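You operate a simulated robot arm through the tools that you are given. There is no shell and no other tool.

Carry out the task below with a simulated robot arm. There is one attempt and no reset: what you move stays moved.

## Task
Drain the filter bowl's water into the clear cup and turn the air back on.
Fine: vent before the small black lever opens; slide the cup under the spout, don't lift it there; spill nothing; lever shut, filled cup back where it stood; then red lever to ON and the green fill button. Set down upright: clear cup.

Only the result counts: the job must be done as asked and must still hold three seconds after the hand-in. Knocking over, shifting, dropping, spilling or breaking anything else fails it.

## Robot
A 7-joint arm with a fingered hand, fixed in place. Base frame: the origin is at the foot of the arm, x ahead of it, y to its left, z up; the work surface is at about z = 860. Readings come in mm, degrees, newtons and seconds.
With the tool pointing down near the work surface it reaches from about 360 to 700 mm from the base axis. Its first joint turns from -69.0 to 172.0 degrees. Payload 3.2 kg.
The TCP is the grasp point between the finger pads, 26 mm short of the fingertips. In the tool frame z runs along the fingers and y along their closing line. The gripper opens to 88 mm. The gripper's body begins 30 mm behind the TCP. The gripper is a hand of 5 fingers: y runs from the thumb to the fingers, the wrist lies at [-16, -108, -172] in the tool frame, and closing takes about 1.5 s.
Orientation is told as [roll, pitch, yaw] about the base's x, y, z axes, in that order, counted from this pose: with the fingers straight down and the wrist toward the robot, the tool's x, y and z point along [0, 1, 0], [1, 0, 0] and [0, 0, -1] of the base frame.

## Interface
- The arm moves only by the tool servo_tool. Its argument "commands" is one flat list of numbers, 6 for each row, row after row: the shift along the tool's x, y, z in mm, then the turn, a rotation vector about the tool's x, y, z in degrees. In form: [x, y, z, ax, ay, az, x, y, z, ax, ay, az, ...]. A call has 1 to 20 rows; each row is the pose to reach, as a shift and turn from the pose commanded when the call began, along the tool's axes at that moment. "fingers" is the opening in per cent of the stroke, from 0 (shut) to 100 (fully open), set as the call begins (left out, the last holds). Rows are played at 5 a second. More than 50 mm and 8.6 degrees between two rows, or a gripper value outside its range, and nothing of the call is played. A pose out of reach is approached as far as the arm can. The call stops where the force on the tool passes 40 N (or 10 N more than at its start, if that is more) or the arm is blocked; 0.2 s more then pass. The fingers move at their own pace (about 72 mm/s each) and stop on an object; they squeeze with about 28 N. The grip force told is the motor's: it shows also when the fingers shut on nothing. Time passes only in rows, and 0.2 s behind the last, so rows that repeat a pose let the fingers close. It gives the time, the measured TCP pose, the force on the tool (base axes), the opening and the grip force at its end, in the units of the frame above (readings bear some noise), with the torque about the TCP (base axes, N m) and any sound that the robot's microphone picked up.
- Cameras (640 x 400 px; columns grow to the right, rows downward): "scene" is fixed at [52.3, 652.1, 1653.9]; the picture's right is [-0.89, -0.46, 0.00], its down [-0.28, 0.55, -0.79] and it looks along [0.36, -0.70, -0.62] (base axes); focal length 326 px, centre (320, 200). "wrist" rides on the gripper at [67, -97, -117] in the tool frame; the picture's right is [-0.71, 0.33, -0.62], its down [-0.65, -0.65, 0.39] and it looks along [-0.28, 0.68, 0.68] (tool axes); focal length 234 px, centre (320, 200). There is no depth. A picture from a camera that has moved, and an enlarged one, comes with that camera's place and axes in the base frame and with its lens.
- camera(camera): a new picture of that camera. The clock stands still meanwhile.
- slide_trunk(by): slides the trunk up (or, below 0, down) by that many mm; the arm rides with it, the base frame stays. It gives what a move gives, with no picture.
- move_fingers(index, middle, ring, little, thumb_bend, thumb_turn): sets how far each is bent, from 0 (flat) to 1 (curled in); at 0.3 the hand is open as for a grip, at 0.7 the pads meet at the TCP. One left out holds its place. A second passes; each finger stops where it meets its share of the squeeze, and holds until it gets a number again. A gripper value or a shape takes the hand back. It gives what a move gives, with no picture; readings hold the bend of each and the force on index, middle, ring, little, thumb and palm. thumb_turn goes from beside the hand (0) to across from the fingers (1), as for a grip.
- set_grasp(shape): the hand has 5 fingers and takes this shape, open, in about a second: jaw (thumb against the fingers, like two jaws); tri (thumb and two fingers); tip (a fingertip pinch); poke (one finger out to press); point (the index stretched); flat (the hand flat); cup (the hand cupped); fist (a fist). The gripper value then closes the fingers along that shape, each until it touches; the sizes above hold for jaw. It gives what a move gives, with no picture.
- close_up(camera, box): a new picture of the part [left, top, right, bottom] of that camera's present view, enlarged. The clock stands still meanwhile.
- hand_in(): hands the job in; it is judged then, once.

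Nothing tells you positions but the pictures and the camera data. Unless the task says otherwise, let go and move clear before handing in.

The tools are called after "Emit:" as name(argument=value, ...) on one line, values as JSON. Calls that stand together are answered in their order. servo_tool: Moves the arm, as the interface text tells. Its arguments: {"type":"object","properties":{"commands":{"type":"array","items":{"type":"number"}},"fingers":{"type":"number"}},"required":["commands"]} The other tools are called the same way: slide_trunk (by) slides the trunk up or down; set_grasp (shape) gives the hand a shape; move_fingers (index, middle, ring, little, thumb_bend, thumb_turn) moves the fingers one by one; camera (camera) takes a picture; close_up (camera, box) takes an enlarged picture of a part of a camera's view; hand_in () hands the job in.

At the start:

```text
time_s: 0.0
eef_pos: [419.4, 22.7, 1257.8]
orientation: [0.0, -0.1, 0.0]
wrist_force: [0.7, 0.1, 0.7]
torque: [0.01, 0.02, 0.0]
finger_gap: 87.5
finger_force: 0.1
shape: jaw
bend: [0.3, 0.3, 0.3, 0.3, 0.3, 0.97]
finger forces: [0.1, 0.0, 0.0, 0.0, 0.1, 0.0]
trunk travel left (down, up): [-775.0, 65.0]
```

scene: 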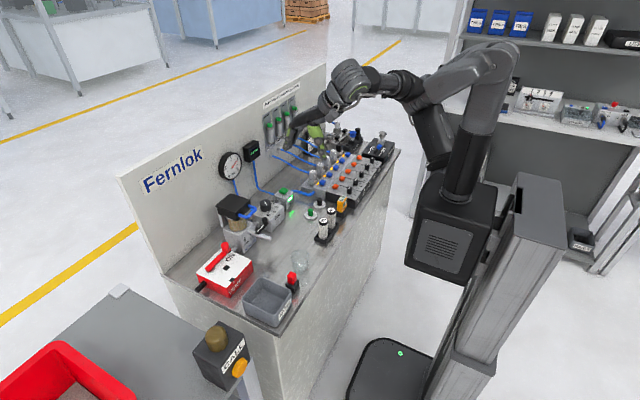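
wrist: 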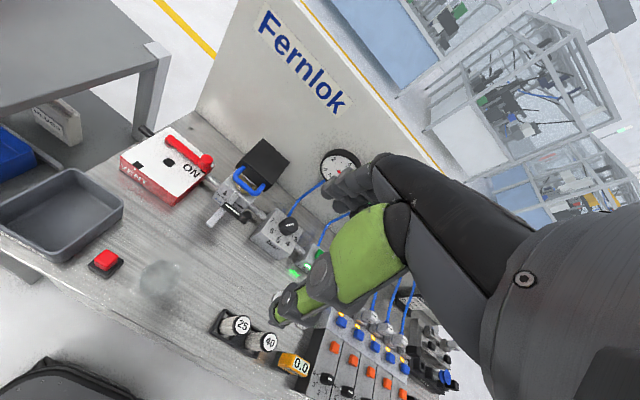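

I see a bench with a red lockout box (red lever, "VENT"/"ON"), a filter bowl with a black head, a small clear cup, a grey tray and a panel. I'll take enlarged pictures to find the parts before moving.

Emit:
close_up(camera="scene", box=[180, 180, 340, 330])

Emit:
close_up(camera="wrist", box=[100, 100, 340, 330])

Emit:
close_up(camera="scene", box=[210, 130, 320, 250])

Emit:
close_up(camera="wrist", box=[200, 130, 340, 290])

```text
2.67 times, centred on (260, 255) of scene
camera zoom: at [52.3, 652.1, 1653.9], right [-0.89, -0.46, 0.0], down [-0.28, 0.55, -0.79], along [0.36, -0.7, -0.62], focal length 868 px, centre (480, 53)
```

zoom: 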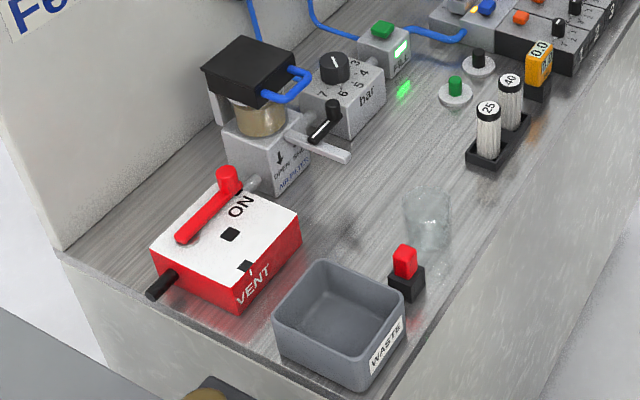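

```text
1.74 times, centred on (220, 215) of wrist
camera zoom: at [323.0, 92.0, 1374.7], right [0.33, -0.71, 0.62], down [-0.65, -0.65, -0.39], along [0.68, -0.28, -0.68], focal length 407 px, centre (494, 174)
```

zoom: 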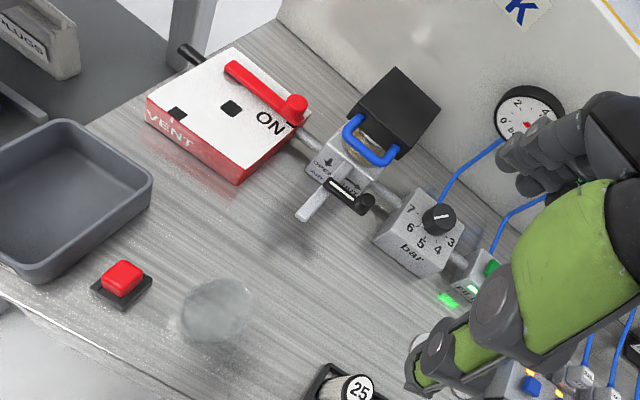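

```text
3.33 times, centred on (265, 190) of scene
camera zoom: at [52.3, 652.1, 1653.9], right [-0.89, -0.46, 0.0], down [-0.28, 0.55, -0.79], along [0.36, -0.7, -0.62], focal length 1085 px, centre (503, 233)
```

zoom: 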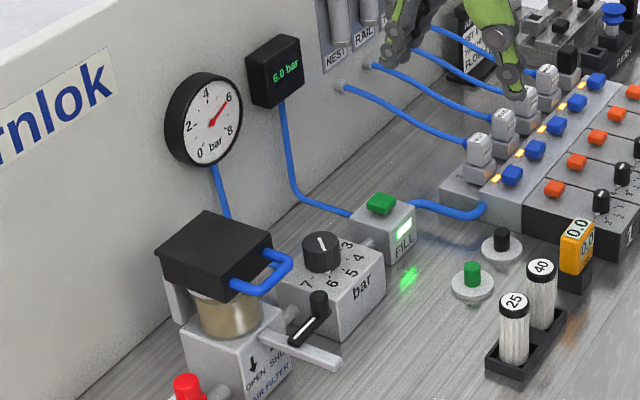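

```text
2.50 times, centred on (270, 210) of wrist
camera zoom: at [323.0, 92.0, 1374.7], right [0.33, -0.71, 0.62], down [-0.65, -0.65, -0.39], along [0.68, -0.28, -0.68], focal length 585 px, centre (445, 175)
```

zoom: 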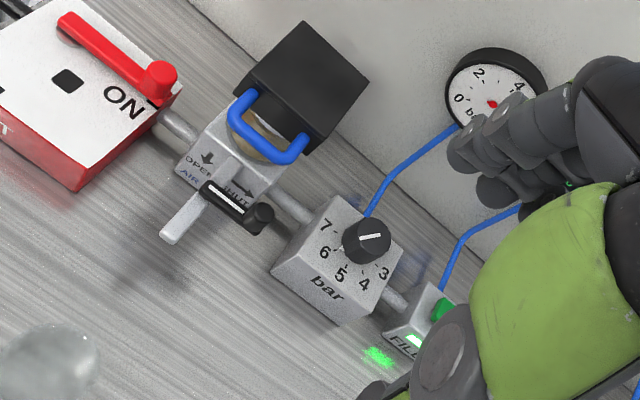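

I see the red box with its lever at ON, the filter with the small black lever and a grey spout, and the cup on the bench at about (408, 98). I'll enlarge each part further.

Emit:
close_up(camera="scene", box=[190, 235, 265, 300])

Emit:
close_up(camera="scene", box=[210, 185, 285, 260])

Emit:
close_up(camera="wrist", box=[110, 110, 230, 215])

Emit:
close_up(camera="wrist", box=[190, 130, 310, 240])

Emit:
close_up(camera="scene", box=[260, 230, 340, 300])

Emit:
close_up(camera="wrist", box=[60, 230, 220, 330])

```text
6.15 times, centred on (228, 268) of scene
camera zoom: at [52.3, 652.1, 1653.9], right [-0.89, -0.46, 0.0], down [-0.28, 0.55, -0.79], along [0.36, -0.7, -0.62], focal length 2004 px, centre (889, -215)
```

zoom: 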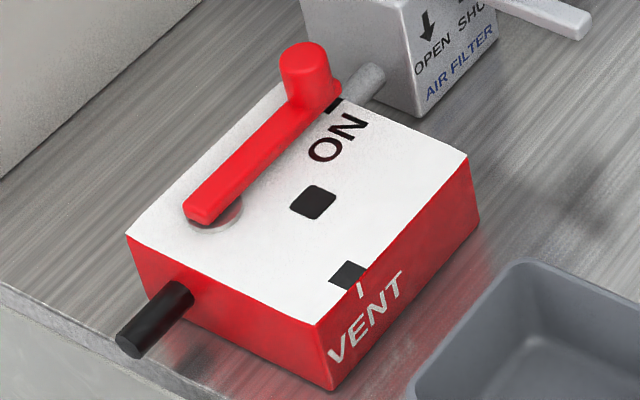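

```text
5.33 times, centred on (248, 222) of scene
camera zoom: at [52.3, 652.1, 1653.9], right [-0.89, -0.46, 0.0], down [-0.28, 0.55, -0.79], along [0.36, -0.7, -0.62], focal length 1737 px, centre (707, 80)
```

zoom: 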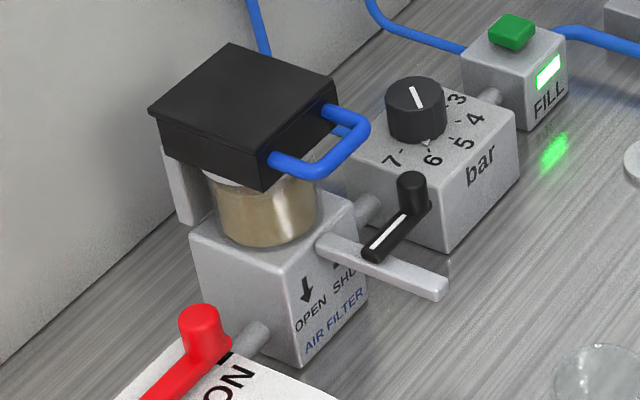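

```text
3.81 times, centred on (170, 162) of wrist
camera zoom: at [323.0, 92.0, 1374.7], right [0.33, -0.71, 0.62], down [-0.65, -0.65, -0.39], along [0.68, -0.28, -0.68], focal length 892 px, centre (891, 343)
```

zoom: 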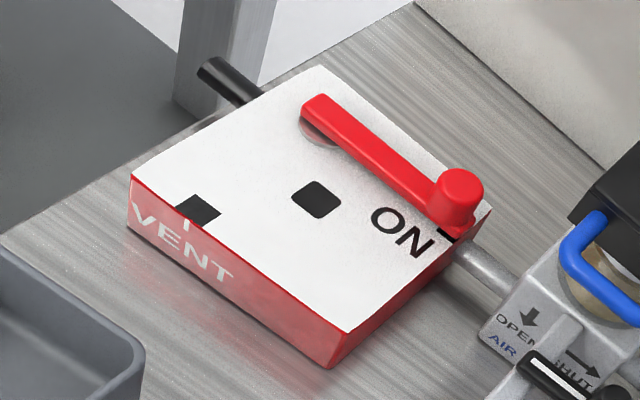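

```text
3.64 times, centred on (250, 185) of wrist
camera zoom: at [323.0, 92.0, 1374.7], right [0.33, -0.71, 0.62], down [-0.65, -0.65, -0.39], along [0.68, -0.28, -0.68], focal length 852 px, centre (574, 254)
```

zoom: 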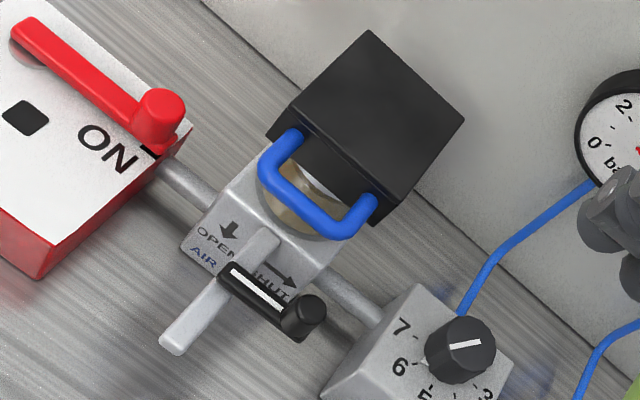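

```text
5.71 times, centred on (300, 265) of scene
camera zoom: at [52.3, 652.1, 1653.9], right [-0.89, -0.46, 0.0], down [-0.28, 0.55, -0.79], along [0.36, -0.7, -0.62], focal length 1861 px, centre (434, -171)
```

zoom: 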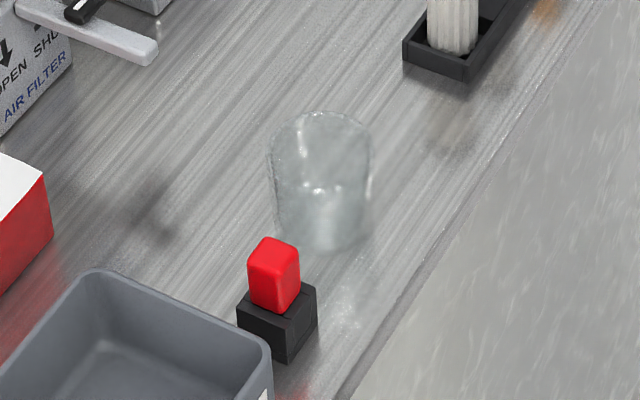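

```text
4.00 times, centred on (140, 280) of wrist
camera zoom: at [323.0, 92.0, 1374.7], right [0.33, -0.71, 0.62], down [-0.65, -0.65, -0.39], along [0.68, -0.28, -0.68], focal length 937 px, centre (1040, -120)
```

zoom: 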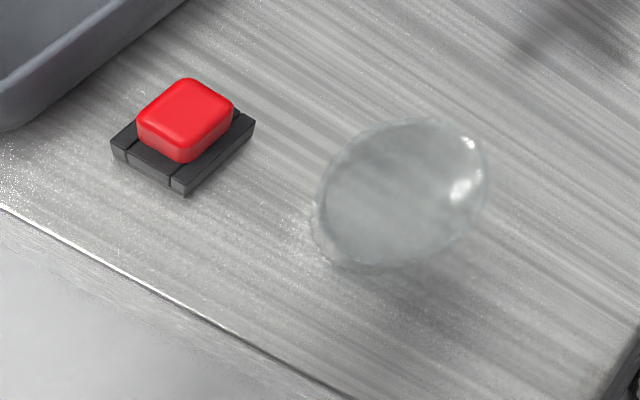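

The red lever pivots at about (619, 247) with its knob at (620, 173, top 947). The spout end is near (521, 84, 933) and the cup near (410, 88). Next I want a closer view of the hand itself and the rest of the bench.

Emit:
close_up(camera="scene", box=[260, 50, 420, 200])

Emit:
close_up(camera="scene", box=[300, 130, 410, 240])

Emit:
close_up(camera="wrist", box=[200, 130, 640, 400])

```text
2.67 times, centred on (340, 125) of scene
camera zoom: at [52.3, 652.1, 1653.9], right [-0.89, -0.46, 0.0], down [-0.28, 0.55, -0.79], along [0.36, -0.7, -0.62], focal length 868 px, centre (267, 400)
```

zoom: 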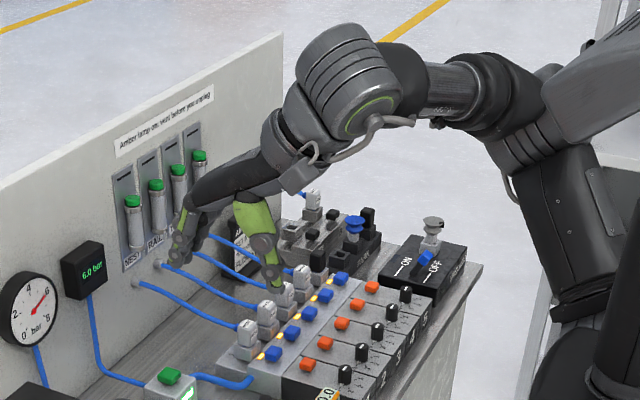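

```text
3.64 times, centred on (355, 185) of scene
camera zoom: at [52.3, 652.1, 1653.9], right [-0.89, -0.46, 0.0], down [-0.28, 0.55, -0.79], along [0.36, -0.7, -0.62], focal length 1184 px, centre (193, 254)
```

zoom: 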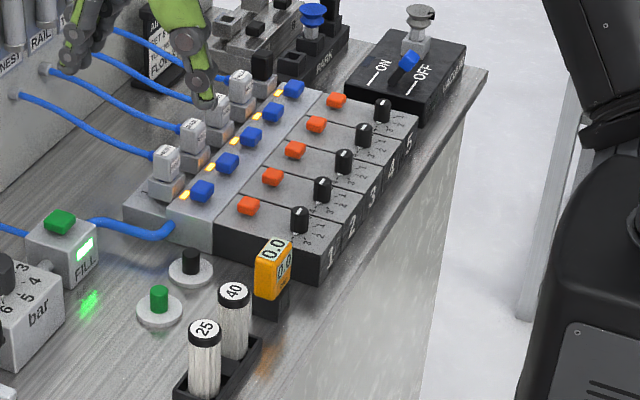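

```text
1.45 times, centred on (420, 265) of wrist
camera zoom: at [323.0, 92.0, 1374.7], right [0.33, -0.71, 0.62], down [-0.65, -0.65, -0.39], along [0.68, -0.28, -0.68], focal length 341 px, centre (174, 106)
```

zoom: 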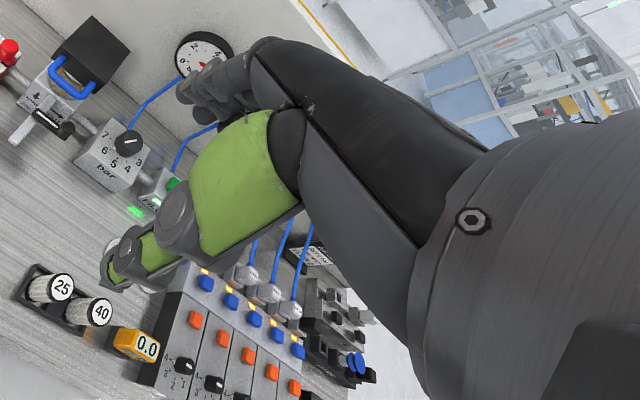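

The hand has four dark fingers on the far side and a green thumb toward the robot, and the palm slopes up and back from the grasp point. I'll try the "tip" and "tri" shapes in free air to see how much room each needs.

Emit:
set_grasp(shape="tip")

Emit:
close_up(camera="scene", box=[270, 70, 370, 160])

Emit:
camera(camera="wrist")

Emit:
set_grasp(shape="poke")

Emit:
close_up(camera="scene", box=[270, 70, 370, 160])

Emit:
camera(camera="wrist")

```text
time_s: 0.9
eef_pos: [421.0, 24.2, 1259.4]
orientation: [0.1, 0.0, 0.0]
wrist_force: [-0.6, -0.2, 0.5]
torque: [0.04, 0.01, -0.01]
finger_gap: 88.2
finger_force: 0.0
shape: tip
bend: [0.3, 0.98, 0.99, 0.99, 0.3, 0.97]
finger forces: [0.1, 0.0, 0.0, 0.0, 0.0, 0.1]
trunk travel left (down, up): [-775.0, 65.0]
```

```text
4.44 times, centred on (320, 115) of scene
camera zoom: at [52.3, 652.1, 1653.9], right [-0.89, -0.46, 0.0], down [-0.28, 0.55, -0.79], along [0.36, -0.7, -0.62], focal length 1447 px, centre (320, 578)
```

zoom: 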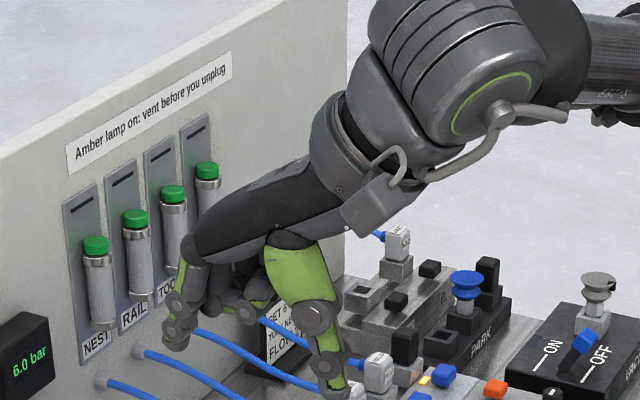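

```text
taken
camera wrist: at [323.0, 92.0, 1374.7], right [0.33, -0.71, 0.62], down [-0.65, -0.65, -0.39], along [0.68, -0.28, -0.68], focal length 234 px, centre (320, 200)
```

wrist: 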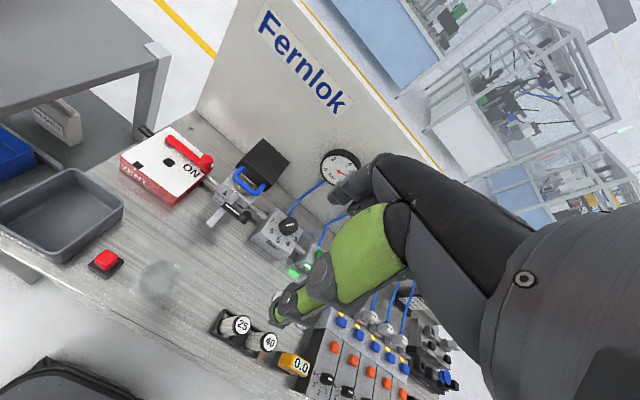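

```text
time_s: 1.8
eef_pos: [420.8, 22.6, 1257.7]
orientation: [0.0, -0.1, 0.1]
wrist_force: [0.9, 0.4, 0.1]
torque: [0.03, 0.0, -0.01]
finger_gap: 0.1
finger_force: 0.0
shape: poke
bend: [0.7, 0.7, 0.99, 0.99, 0.0, 1.0]
finger forces: [0.1, 0.0, 0.1, 0.0, 0.0, 0.1]
trunk travel left (down, up): [-775.0, 65.0]
```

```text
4.44 times, centred on (320, 115) of scene
camera zoom: at [52.3, 652.1, 1653.9], right [-0.89, -0.46, 0.0], down [-0.28, 0.55, -0.79], along [0.36, -0.7, -0.62], focal length 1447 px, centre (320, 578)
```

zoom: 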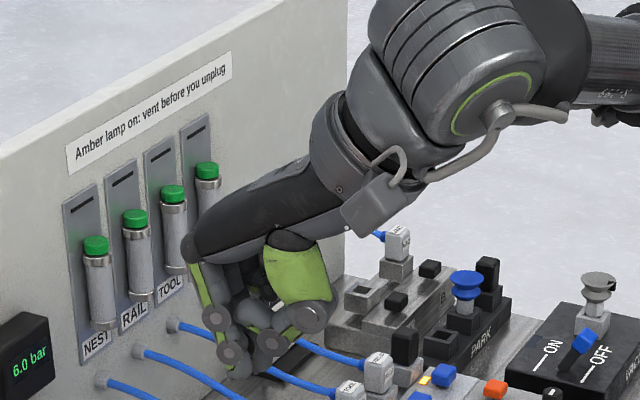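

```text
taken
camera wrist: at [323.0, 92.0, 1374.7], right [0.33, -0.71, 0.62], down [-0.65, -0.65, -0.39], along [0.68, -0.28, -0.68], focal length 234 px, centre (320, 200)
```

wrist: 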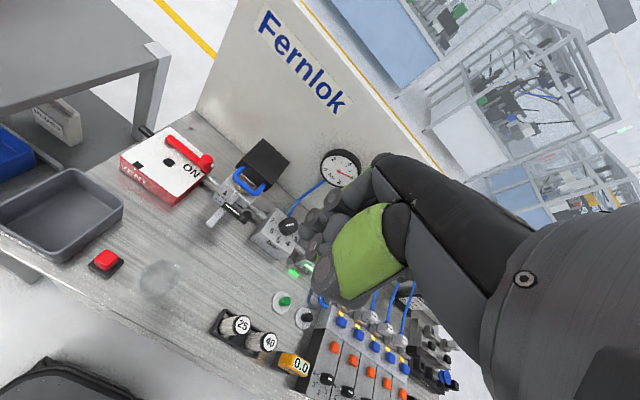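

In "poke" the index and middle fingers point down at the grasp point with the others curled. For the red lever I want a stick on the little-finger side, so the hand stays clear of the filter head. I'll try that finger setting and look.

Emit:
move_fingers(index=1.0, middle=1.0, ring=0.7, little=0.7, thumb_bend=0.0, thumb_turn=0.0)

Emit:
close_up(camera="scene", box=[270, 70, 370, 160])

Emit:
camera(camera="wrist")

```text
time_s: 2.8
eef_pos: [419.7, 23.5, 1258.9]
orientation: [0.0, 0.0, 0.0]
wrist_force: [-0.7, 0.9, 0.2]
torque: [0.0, -0.03, 0.03]
finger_gap: 81.0
finger_force: 0.0
shape: fingers
bend: [1.0, 1.0, 0.7, 0.7, 0.0, 0.0]
finger forces: [0.1, 0.1, 0.0, 0.0, 0.0, 0.0]
trunk travel left (down, up): [-775.0, 65.0]
```

```text
4.44 times, centred on (320, 115) of scene
camera zoom: at [52.3, 652.1, 1653.9], right [-0.89, -0.46, 0.0], down [-0.28, 0.55, -0.79], along [0.36, -0.7, -0.62], focal length 1447 px, centre (320, 578)
```

zoom: 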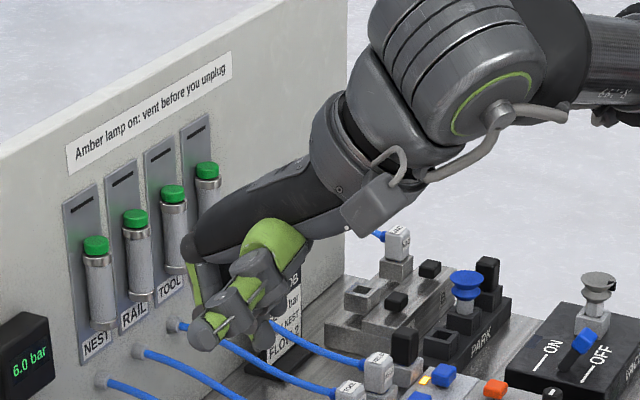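

```text
taken
camera wrist: at [323.0, 92.0, 1374.7], right [0.33, -0.71, 0.62], down [-0.65, -0.65, -0.39], along [0.68, -0.28, -0.68], focal length 234 px, centre (320, 200)
```

wrist: 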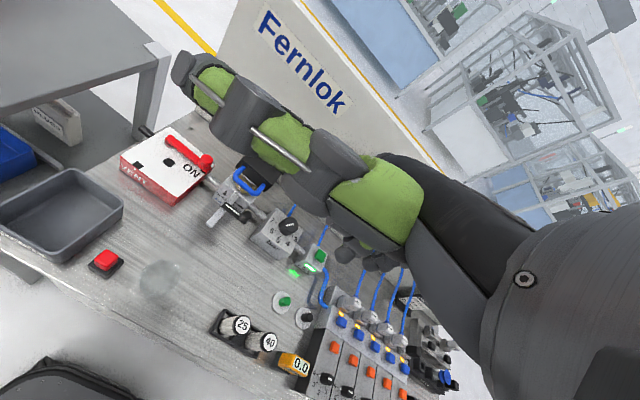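

The thumb stretched beside the hand blocks the wrist camera and sits low. I'll put it across the palm but flat and check again.

Emit:
move_fingers(thumb_bend=0.0, thumb_turn=1.0)

Emit:
close_up(camera="scene", box=[290, 95, 350, 145])

Emit:
camera(camera="wrist")

```text
time_s: 3.8
eef_pos: [419.7, 23.2, 1258.6]
orientation: [0.1, 0.0, 0.0]
wrist_force: [1.2, 0.7, -0.9]
torque: [0.04, -0.07, 0.01]
finger_gap: 59.3
finger_force: 0.0
shape: fingers
bend: [1.0, 1.0, 0.7, 0.7, 0.0, 0.94]
finger forces: [0.1, 0.1, 0.0, 0.0, 0.0, 0.0]
trunk travel left (down, up): [-775.0, 65.0]
```

```text
8.00 times, centred on (320, 120) of scene
camera zoom: at [52.3, 652.1, 1653.9], right [-0.89, -0.46, 0.0], down [-0.28, 0.55, -0.79], along [0.36, -0.7, -0.62], focal length 2605 px, centre (320, 840)
```

zoom: 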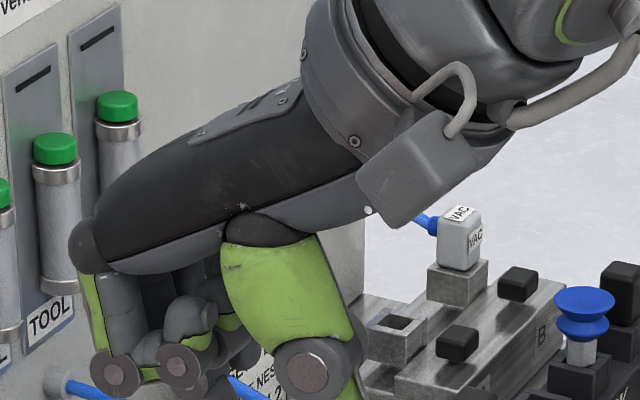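

```text
taken
camera wrist: at [323.0, 92.0, 1374.7], right [0.33, -0.71, 0.62], down [-0.65, -0.65, -0.39], along [0.68, -0.28, -0.68], focal length 234 px, centre (320, 200)
```

wrist: 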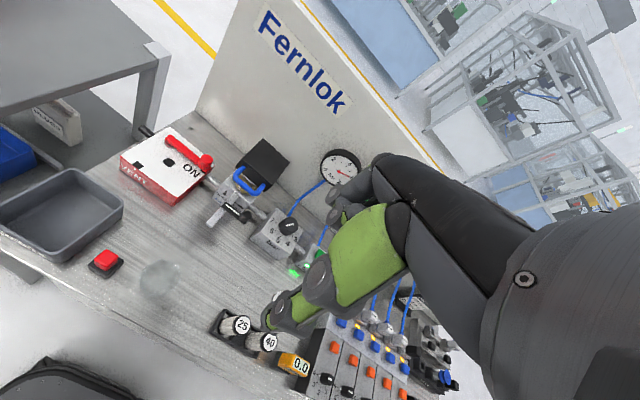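

Emit:
close_up(camera="scene", box=[285, 110, 365, 170])

```text
6.67 times, centred on (325, 140) of scene
camera zoom: at [52.3, 652.1, 1653.9], right [-0.89, -0.46, 0.0], down [-0.28, 0.55, -0.79], along [0.36, -0.7, -0.62], focal length 2171 px, centre (287, 600)
```

zoom: 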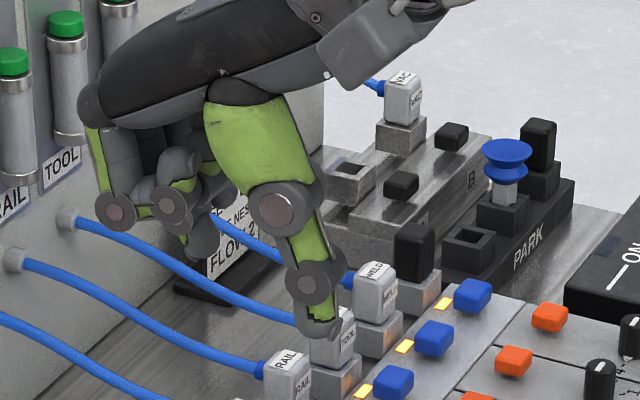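

Ring and little fingers now form a stick about 20 mm to the right of the grasp point, with the thumb about 60 mm toward me. I'll fly above the far side of the red lever's knob and come partway down, keeping off the filter head.

Emit:
servo_tool(commands=[22, 28, 0, 0, 0, 0, 44, 56, 0, 0, 0, 0, 66, 84, 0, 0, 0, 0, 88, 113, 0, 0, 0, 0, 110, 141, 0, 0, 0, 0, 132, 169, 0, 0, 0, 0, 154, 197, 0, 0, 0, 0, 174, 227, 0, 0, 0, 0, 174, 227, 35, 0, 0, 0, 174, 227, 70, 0, 0, 0, 174, 227, 105, 0, 0, 0, 174, 227, 140, 0, 0, 0, 174, 227, 175, 0, 0, 0, 174, 227, 210, 0, 0, 0, 174, 227, 240, 0, 0, 0, 174, 227, 240, 0, 0, 0])

Emit:
close_up(camera="scene", box=[180, 170, 300, 290])

Emit:
camera(camera="wrist")

```text
time_s: 7.0
eef_pos: [632.0, 168.6, 1048.1]
orientation: [-0.3, -2.5, 0.4]
wrist_force: [-2.0, -0.4, 15.8]
torque: [-0.88, -0.13, -0.15]
finger_gap: 59.4
finger_force: 8.0
shape: fingers
bend: [1.0, 1.0, 0.7, 0.7, 0.0, 0.94]
finger forces: [0.0, 0.1, 0.0, 16.7, 0.0, 0.1]
out of reach, approached as far as the arm can: row 6, 7, 8, 9, 10, 11, 12, 13, 14, 15
trunk travel left (down, up): [-775.0, 65.0]
stopped in row 15: the force on the tool passed its limit at 71 N (the readings are from after the stop); the commanded pose is now the measured one
```

```text
3.33 times, centred on (240, 230) of scene
camera zoom: at [52.3, 652.1, 1653.9], right [-0.89, -0.46, 0.0], down [-0.28, 0.55, -0.79], along [0.36, -0.7, -0.62], focal length 1085 px, centre (587, 100)
```

zoom: 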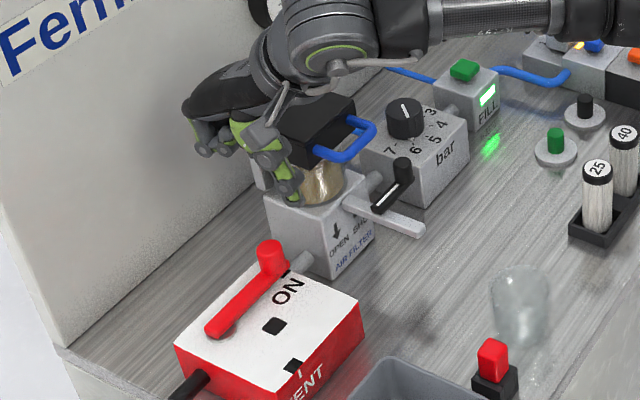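

```text
taken
camera wrist: at [531.0, 237.5, 1159.6], right [0.31, -0.7, 0.64], down [-0.63, -0.66, -0.41], along [0.71, -0.28, -0.65], focal length 234 px, centre (320, 200)
```

wrist: 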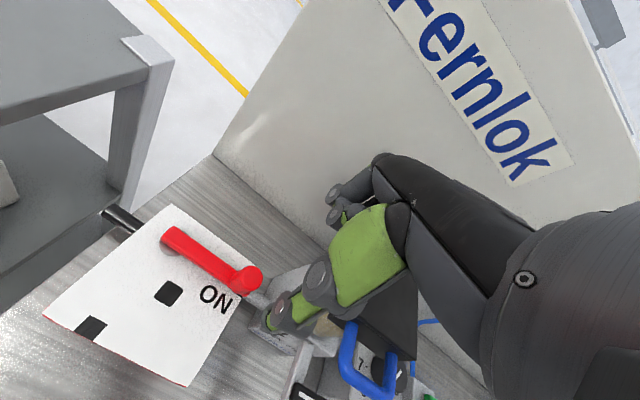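

The far pose was out of reach while high, so the hand drifted and touched the filter head. I'm backing straight up now and will check that nothing shifted.

Emit:
servo_tool(commands=[0, 0, -15, 0, 0, 0, 0, 0, -35, 0, 0, 0, 0, -10, -60, 0, 0, 0, 0, -30, -90, 0, 0, 0, 0, -60, -115, 0, 0, 0])

Emit:
close_up(camera="scene", box=[180, 170, 300, 290])

Emit:
camera(camera="wrist")

```text
time_s: 8.2
eef_pos: [569.8, 169.8, 1157.8]
orientation: [-0.2, -2.1, 0.4]
wrist_force: [0.6, -1.1, -0.4]
torque: [0.02, 0.01, 0.01]
finger_gap: 59.5
finger_force: 0.0
shape: fingers
bend: [1.0, 1.0, 0.7, 0.7, 0.0, 0.94]
finger forces: [0.1, 0.0, 0.0, 0.1, 0.0, 0.0]
trunk travel left (down, up): [-775.0, 65.0]
```

```text
3.33 times, centred on (240, 230) of scene
camera zoom: at [52.3, 652.1, 1653.9], right [-0.89, -0.46, 0.0], down [-0.28, 0.55, -0.79], along [0.36, -0.7, -0.62], focal length 1085 px, centre (587, 100)
```

zoom: 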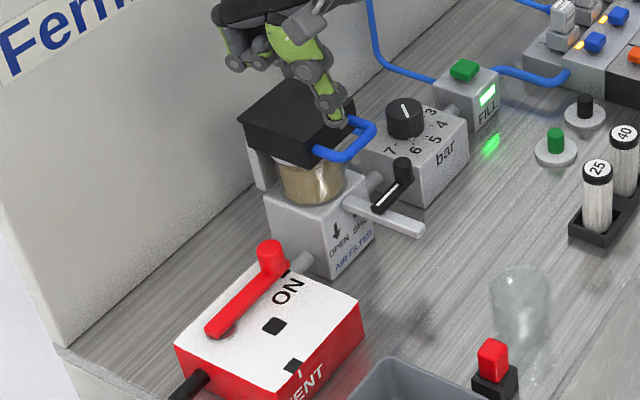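

```text
taken
camera wrist: at [468.2, 238.6, 1271.1], right [0.31, -0.7, 0.64], down [-0.64, -0.66, -0.41], along [0.71, -0.28, -0.65], focal length 234 px, centre (320, 200)
```

wrist: 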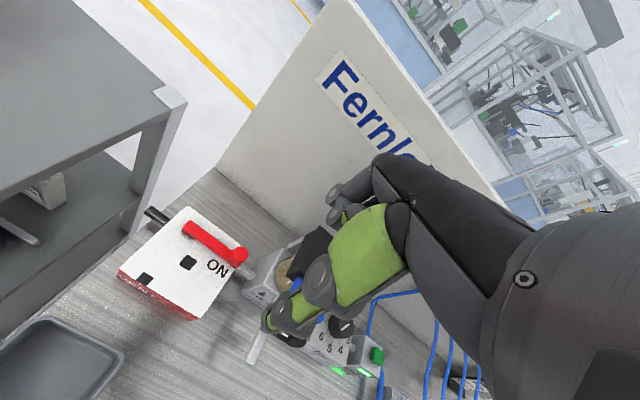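

Emit:
close_up(camera="scene", box=[210, 185, 285, 260])

Emit:
close_up(camera="scene", box=[190, 235, 265, 300])

Emit:
close_up(camera="scene", box=[210, 130, 320, 250])

```text
5.33 times, centred on (248, 222) of scene
camera zoom: at [52.3, 652.1, 1653.9], right [-0.89, -0.46, 0.0], down [-0.28, 0.55, -0.79], along [0.36, -0.7, -0.62], focal length 1737 px, centre (707, 80)
```

zoom: 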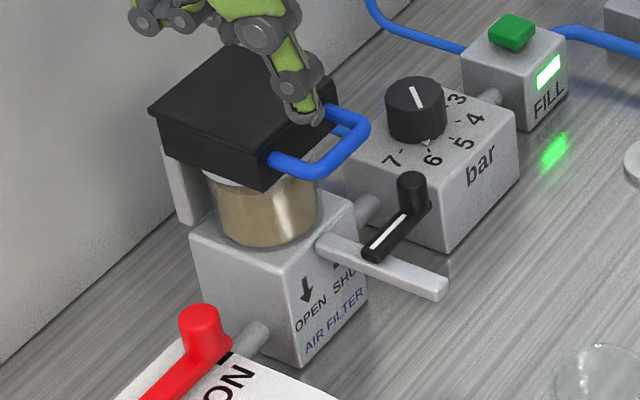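

```text
6.15 times, centred on (228, 268) of scene
camera zoom: at [52.3, 652.1, 1653.9], right [-0.89, -0.46, 0.0], down [-0.28, 0.55, -0.79], along [0.36, -0.7, -0.62], focal length 2004 px, centre (889, -215)
```

zoom: 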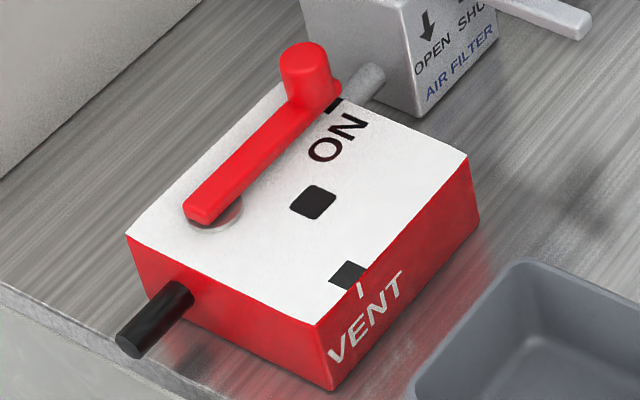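

```text
3.33 times, centred on (265, 190) of scene
camera zoom: at [52.3, 652.1, 1653.9], right [-0.89, -0.46, 0.0], down [-0.28, 0.55, -0.79], along [0.36, -0.7, -0.62], focal length 1085 px, centre (503, 233)
```

zoom: 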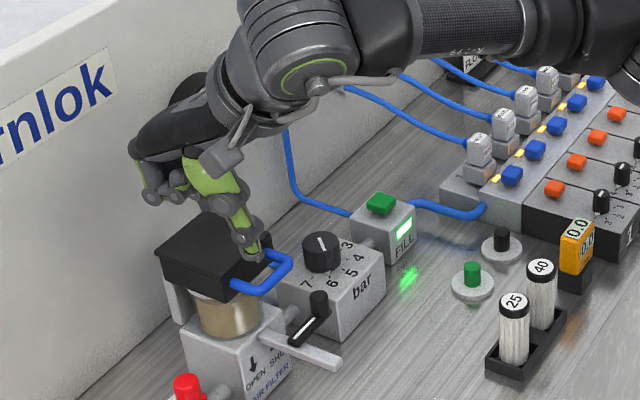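

Every part sits at exactly the same pixels as before, so nothing moved. Reach grows at lower heights, so I'll raise the trunk a little and take a lower path that keeps left of the filter.

Emit:
slide_trunk(by=60)

Emit:
servo_tool(commands=[30, -20, 0, 0, 0, 0, 60, -30, 0, 0, 0, 0, 70, -30, 20, 0, 0.5, 0, 70, -30, 55, 0, 1, 0, 70, -30, 90, 0, 1.5, 0, 70, -30, 125, 0, 2, 0, 70, -30, 125, 0, 2, 0])

```text
time_s: 9.2
eef_pos: [570.9, 170.8, 1218.3]
orientation: [-0.3, -2.0, 0.4]
wrist_force: [0.0, 0.0, 0.0]
torque: [-0.01, 0.0, 0.0]
finger_gap: 59.6
finger_force: 0.1
shape: fingers
bend: [1.0, 1.0, 0.7, 0.7, 0.0, 0.94]
finger forces: [0.1, 0.0, 0.0, 0.1, 0.1, 0.0]
trunk travel left (down, up): [-835.0, 5.0]
```

```text
time_s: 10.8
eef_pos: [544.7, 237.8, 1091.3]
orientation: [1.9, -2.0, 0.4]
wrist_force: [-0.7, -0.5, 1.1]
torque: [-0.03, 0.04, 0.01]
finger_gap: 59.7
finger_force: 0.2
shape: fingers
bend: [1.0, 1.0, 0.7, 0.7, 0.0, 0.94]
finger forces: [0.0, 0.1, 0.0, 0.0, 0.1, 0.1]
out of reach, approached as far as the arm can: row 3
trunk travel left (down, up): [-835.0, 5.0]
```

Now at (545, 238, 1091) left of the filter. I'll level the hand and go down to about z 990 here.

Emit:
servo_tool(commands=[0, 0, 25, 0.5, -0.5, 0.1, 0, 0, 50, 1, -1, 0.2, 0, 0, 75, 1.5, -1.5, 0.3, 0, 0, 100, 2, -1.9, 0.4, 0, 0, 100, 2, -1.9, 0.4])

Emit:
camera(camera="wrist")

Emit:
close_up(camera="scene", box=[180, 180, 290, 290])

```text
time_s: 12.0
eef_pos: [548.5, 244.2, 992.1]
orientation: [-0.1, 0.0, 0.0]
wrist_force: [-1.0, 0.1, 0.4]
torque: [-0.01, -0.01, -0.01]
finger_gap: 59.4
finger_force: 0.1
shape: fingers
bend: [1.0, 1.0, 0.7, 0.7, 0.0, 0.94]
finger forces: [0.0, 0.1, 0.0, 0.0, 0.0, 0.0]
trunk travel left (down, up): [-835.0, 5.0]
```

```text
taken
camera wrist: at [451.7, 312.4, 1109.0], right [0.33, -0.71, 0.63], down [-0.65, -0.65, -0.39], along [0.68, -0.28, -0.68], focal length 234 px, centre (320, 200)
```

wrist: 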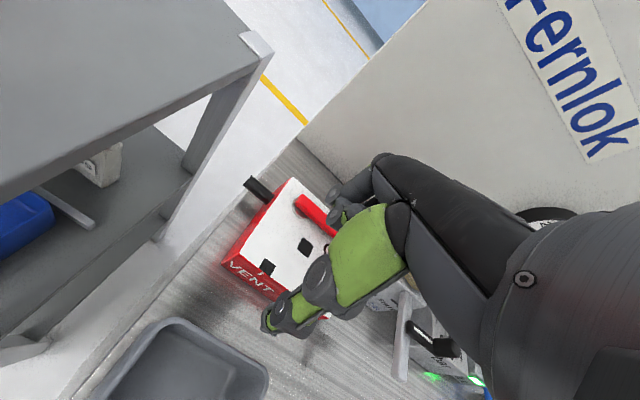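

```text
3.64 times, centred on (235, 235) of scene
camera zoom: at [52.3, 652.1, 1653.9], right [-0.89, -0.46, 0.0], down [-0.28, 0.55, -0.79], along [0.36, -0.7, -0.62], focal length 1184 px, centre (629, 73)
```

zoom: 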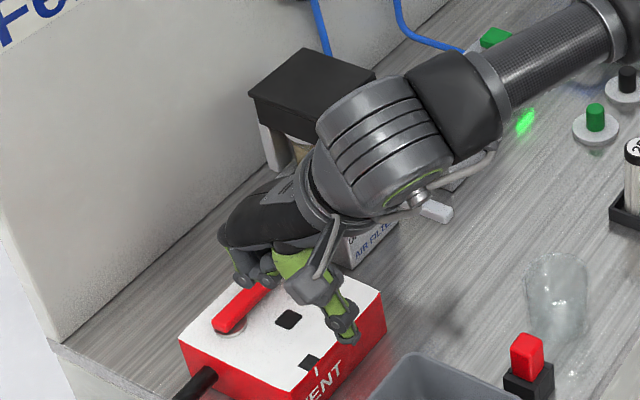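

The hand is level at (548, 244, 992), fingertips about 20 mm above the knob's top. I'll move out past the lever to its far side, still above it.

Emit:
servo_tool(commands=[0, 25, 0, 0, 0, 0, 0, 50, 0, 0, 0, 0, -10, 75, 0, 0, 0, 0, -25, 95, 0, 0, 0, 0, -42, 97, 0, 0, 0, 0, -42, 97, 0, 0, 0, 0])

Emit:
camera(camera="wrist")

Emit:
close_up(camera="scene", box=[180, 180, 290, 290])

```text
time_s: 13.4
eef_pos: [611.5, 194.1, 992.5]
orientation: [-0.1, 0.0, 0.1]
wrist_force: [0.7, 0.1, -0.4]
torque: [-0.01, 0.01, 0.0]
finger_gap: 59.3
finger_force: 0.0
shape: fingers
bend: [1.0, 1.0, 0.7, 0.7, 0.0, 0.94]
finger forces: [0.0, 0.0, 0.0, 0.0, 0.0, 0.0]
out of reach, approached as far as the arm can: row 1, 2, 3, 4, 5, 6
trunk travel left (down, up): [-835.0, 5.0]
```

```text
taken
camera wrist: at [514.8, 262.6, 1109.4], right [0.33, -0.71, 0.63], down [-0.65, -0.65, -0.39], along [0.68, -0.28, -0.68], focal length 234 px, centre (320, 200)
```

wrist: 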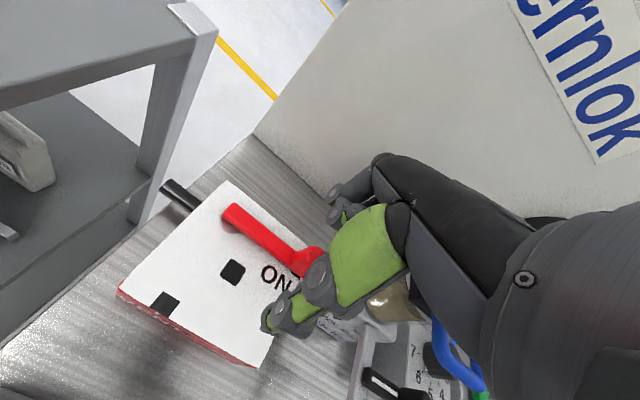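

```text
3.64 times, centred on (235, 235) of scene
camera zoom: at [52.3, 652.1, 1653.9], right [-0.89, -0.46, 0.0], down [-0.28, 0.55, -0.79], along [0.36, -0.7, -0.62], focal length 1184 px, centre (629, 73)
```

zoom: 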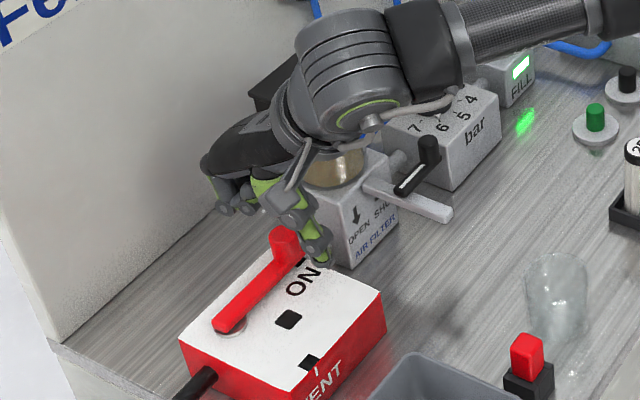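

Straight-down reach ends near radius 650 here, so I'll tilt the fingertips about 15° outward to hook behind the knob. First the thumb goes beside the hand, where it sits higher and clear of the red box.

Emit:
move_fingers(thumb_bend=0.0, thumb_turn=0.0)

Emit:
servo_tool(commands=[2, 0, -8, -4, 0, 0, 5, 8, -8, -8, 0, 0, 8, 18, -8, -12, 0, 0, 8, 28, -8, -16, 0, 0, 8, 36, -8, -18, 0, 0, 8, 36, -8, -18, 0, 0])

Emit:
close_up(camera="scene", box=[180, 180, 290, 290])

Emit:
camera(camera="wrist")

```text
time_s: 14.4
eef_pos: [611.3, 195.0, 993.0]
orientation: [-0.1, -0.1, 0.1]
wrist_force: [-0.8, 0.4, 0.1]
torque: [0.01, 0.02, 0.0]
finger_gap: 81.0
finger_force: 0.0
shape: fingers
bend: [1.0, 1.0, 0.7, 0.7, 0.0, 0.0]
finger forces: [0.1, 0.0, 0.0, 0.1, 0.1, 0.0]
trunk travel left (down, up): [-835.0, 5.0]
```

```text
time_s: 15.8
eef_pos: [649.0, 199.9, 1000.1]
orientation: [-0.1, -17.9, 0.1]
wrist_force: [-0.3, 0.3, -0.1]
torque: [0.02, -0.03, 0.0]
finger_gap: 81.0
finger_force: 0.0
shape: fingers
bend: [1.0, 1.0, 0.7, 0.7, 0.0, 0.0]
finger forces: [0.1, 0.1, 0.0, 0.0, 0.0, 0.1]
trunk travel left (down, up): [-835.0, 5.0]
```

```text
3.64 times, centred on (235, 235) of scene
camera zoom: at [52.3, 652.1, 1653.9], right [-0.89, -0.46, 0.0], down [-0.28, 0.55, -0.79], along [0.36, -0.7, -0.62], focal length 1184 px, centre (629, 73)
```

zoom: 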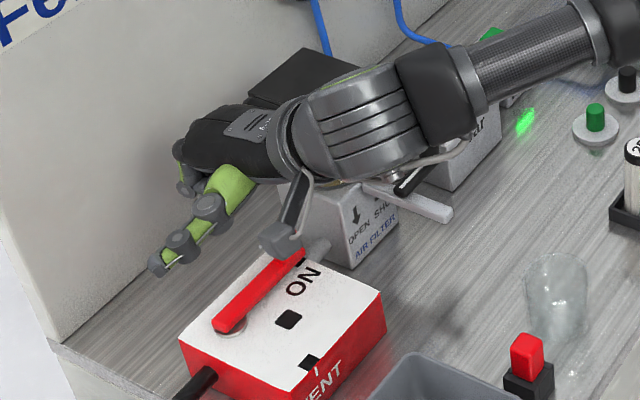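

```text
taken
camera wrist: at [519.7, 268.7, 1079.5], right [0.12, -0.71, 0.7], down [-0.5, -0.65, -0.57], along [0.86, -0.28, -0.43], focal length 234 px, centre (320, 200)
```

wrist: 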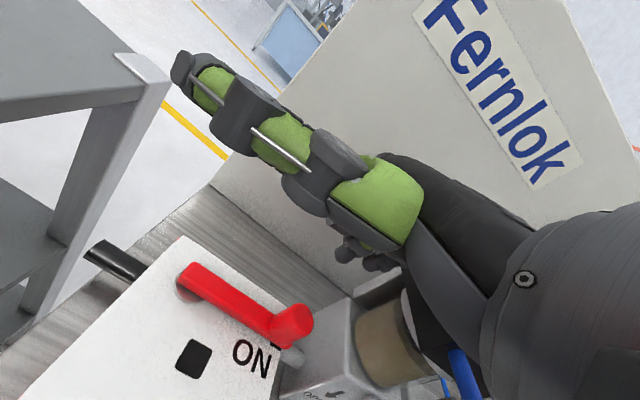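

The tilted hand is now at (649, 200, 1000) behind the knob. I'll go straight down about 55 mm so the two fingertips sit beyond the knob's far side.

Emit:
servo_tool(commands=[0, -4.6, 14.3, 0, 0, 0, 0, -9.2, 28.6, 0, 0, 0, 0, -13.8, 42, 0, 0, 0, 0, -16.9, 52.4, 0, 0, 0, 0, -16.9, 52.4, 0, 0, 0])

Emit:
close_up(camera="scene", box=[180, 190, 280, 290])

Emit:
camera(camera="wrist")

```text
time_s: 17.0
eef_pos: [641.0, 196.7, 957.8]
orientation: [-0.1, -18.0, 0.1]
wrist_force: [-0.4, -0.3, 0.5]
torque: [0.0, 0.0, 0.01]
finger_gap: 80.6
finger_force: 0.3
shape: fingers
bend: [1.0, 1.0, 0.7, 0.7, 0.0, 0.0]
finger forces: [0.0, 0.1, 0.2, 0.0, 0.0, 0.0]
out of reach, approached as far as the arm can: row 2, 3, 4, 5
trunk travel left (down, up): [-835.0, 5.0]
```

```text
4.00 times, centred on (230, 240) of scene
camera zoom: at [52.3, 652.1, 1653.9], right [-0.89, -0.46, 0.0], down [-0.28, 0.55, -0.79], along [0.36, -0.7, -0.62], focal length 1302 px, centre (680, 40)
```

zoom: 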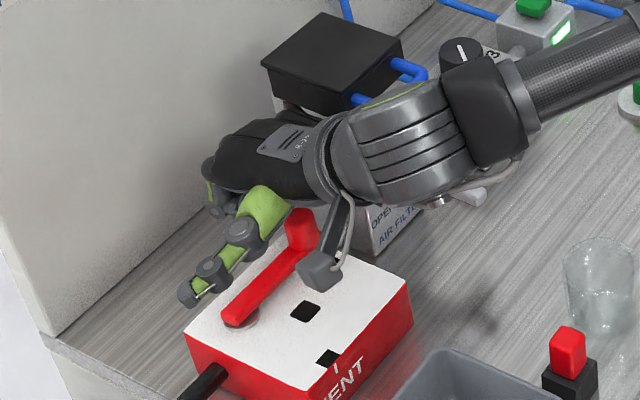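

```text
taken
camera wrist: at [513.3, 265.6, 1038.8], right [0.12, -0.71, 0.7], down [-0.5, -0.65, -0.57], along [0.86, -0.28, -0.43], focal length 234 px, centre (320, 200)
```

wrist: 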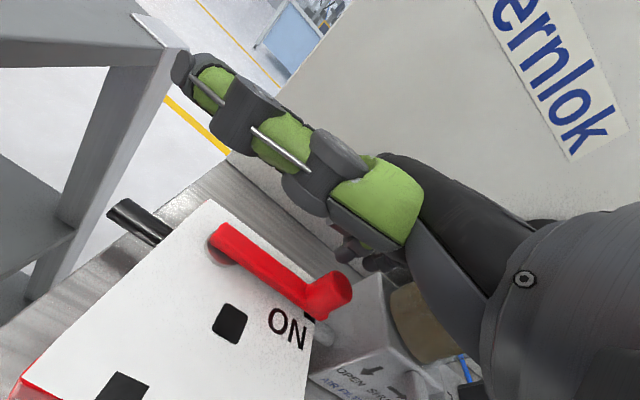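

The trunk can serve as the vertical move without changing the arm's reach. I'll slide it down about 14 mm.

Emit:
slide_trunk(by=-14)

Emit:
close_up(camera="scene", box=[195, 210, 275, 280])

Emit:
close_up(camera="wrist", box=[180, 180, 440, 350])

```text
time_s: 17.6
eef_pos: [640.9, 198.7, 944.9]
orientation: [-0.1, -18.0, 0.0]
wrist_force: [0.0, -0.9, 0.2]
torque: [0.02, 0.04, 0.0]
finger_gap: 81.1
finger_force: 0.1
shape: fingers
bend: [1.0, 1.0, 0.7, 0.7, 0.0, 0.0]
finger forces: [0.0, 0.1, 0.0, 0.0, 0.0, 0.0]
trunk travel left (down, up): [-821.0, 19.0]
```

```text
5.71 times, centred on (235, 245) of scene
camera zoom: at [52.3, 652.1, 1653.9], right [-0.89, -0.46, 0.0], down [-0.28, 0.55, -0.79], along [0.36, -0.7, -0.62], focal length 1861 px, centre (806, -57)
```

zoom: 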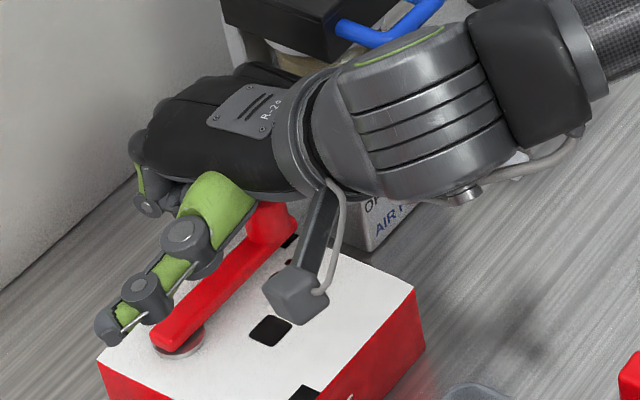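

```text
2.35 times, centred on (310, 265) of wrist
camera zoom: at [513.3, 265.6, 1024.9], right [0.12, -0.71, 0.7], down [-0.5, -0.65, -0.57], along [0.86, -0.28, -0.43], focal length 551 px, centre (344, 47)
```

zoom: 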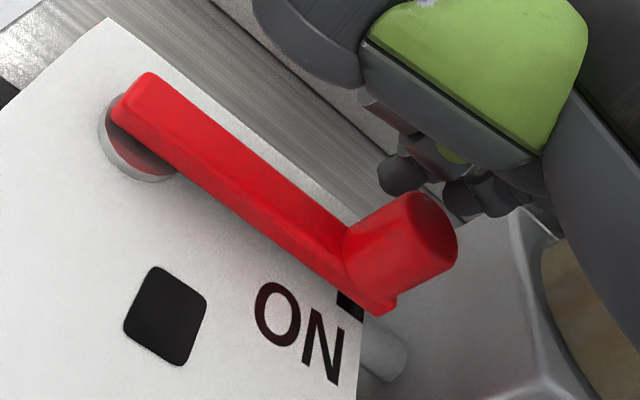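

The ring and little fingertips are behind the knob (ring lined up with it), but only overlap its top by about 15 mm. I'll go 8 mm lower, then start drawing the knob toward VENT gently.

Emit:
slide_trunk(by=-8)

Emit:
servo_tool(commands=[0, -4.8, -1.5, 0, 0, 0, 0, -9.5, -3.1, 0, 0, 0, 0, -14.3, -4.6, 0, 0, 0, 0, -19, -6.2, 0, 0, 0, -1, -23, -7.7, 0, 0, 0, -1, -27.6, -9, 0, 0, 0])

Emit:
close_up(camera="scene", box=[195, 210, 275, 280])

Emit:
close_up(camera="wrist", box=[180, 180, 440, 350])

```text
time_s: 18.2
eef_pos: [642.0, 198.4, 936.1]
orientation: [-0.1, -18.1, 0.0]
wrist_force: [1.0, 0.6, -0.2]
torque: [-0.01, 0.04, 0.02]
finger_gap: 80.9
finger_force: 0.1
shape: fingers
bend: [1.0, 1.0, 0.7, 0.7, 0.0, 0.0]
finger forces: [0.0, 0.0, 0.1, 0.0, 0.0, 0.0]
trunk travel left (down, up): [-813.0, 27.0]
```

```text
time_s: 19.6
eef_pos: [612.4, 195.4, 936.9]
orientation: [-0.2, -18.1, 0.2]
wrist_force: [1.3, 1.8, 4.4]
torque: [-0.08, 0.03, 0.01]
finger_gap: 81.0
finger_force: 3.0
shape: fingers
bend: [1.0, 1.0, 0.69, 0.7, 0.0, 0.0]
finger forces: [0.1, 4.7, 0.2, 0.0, 0.0, 0.1]
trunk travel left (down, up): [-813.0, 27.0]
```

```text
5.71 times, centred on (235, 245) of scene
camera zoom: at [52.3, 652.1, 1653.9], right [-0.89, -0.46, 0.0], down [-0.28, 0.55, -0.79], along [0.36, -0.7, -0.62], focal length 1861 px, centre (806, -57)
```

zoom: 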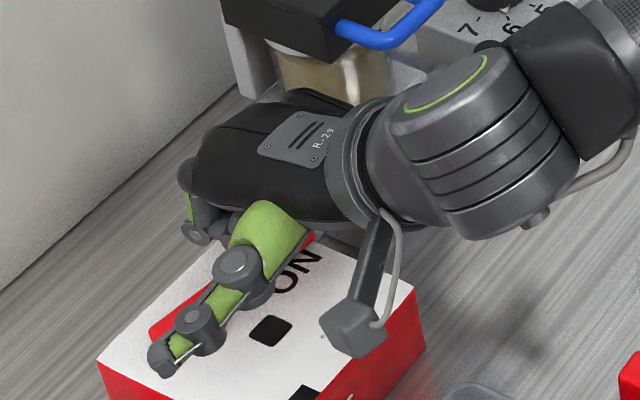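

```text
2.35 times, centred on (310, 265) of wrist
camera zoom: at [484.4, 264.4, 1017.4], right [0.12, -0.71, 0.7], down [-0.5, -0.65, -0.57], along [0.86, -0.28, -0.43], focal length 551 px, centre (344, 47)
```

zoom: 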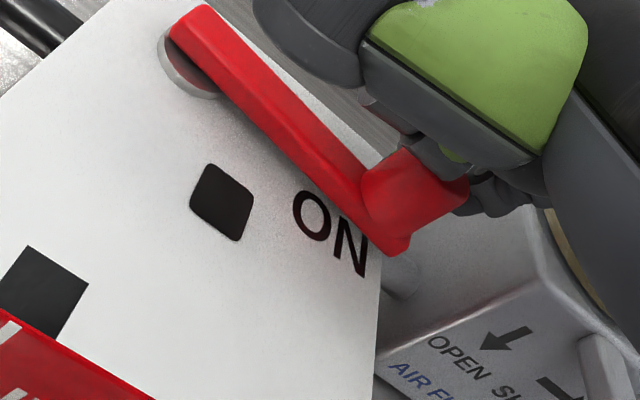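

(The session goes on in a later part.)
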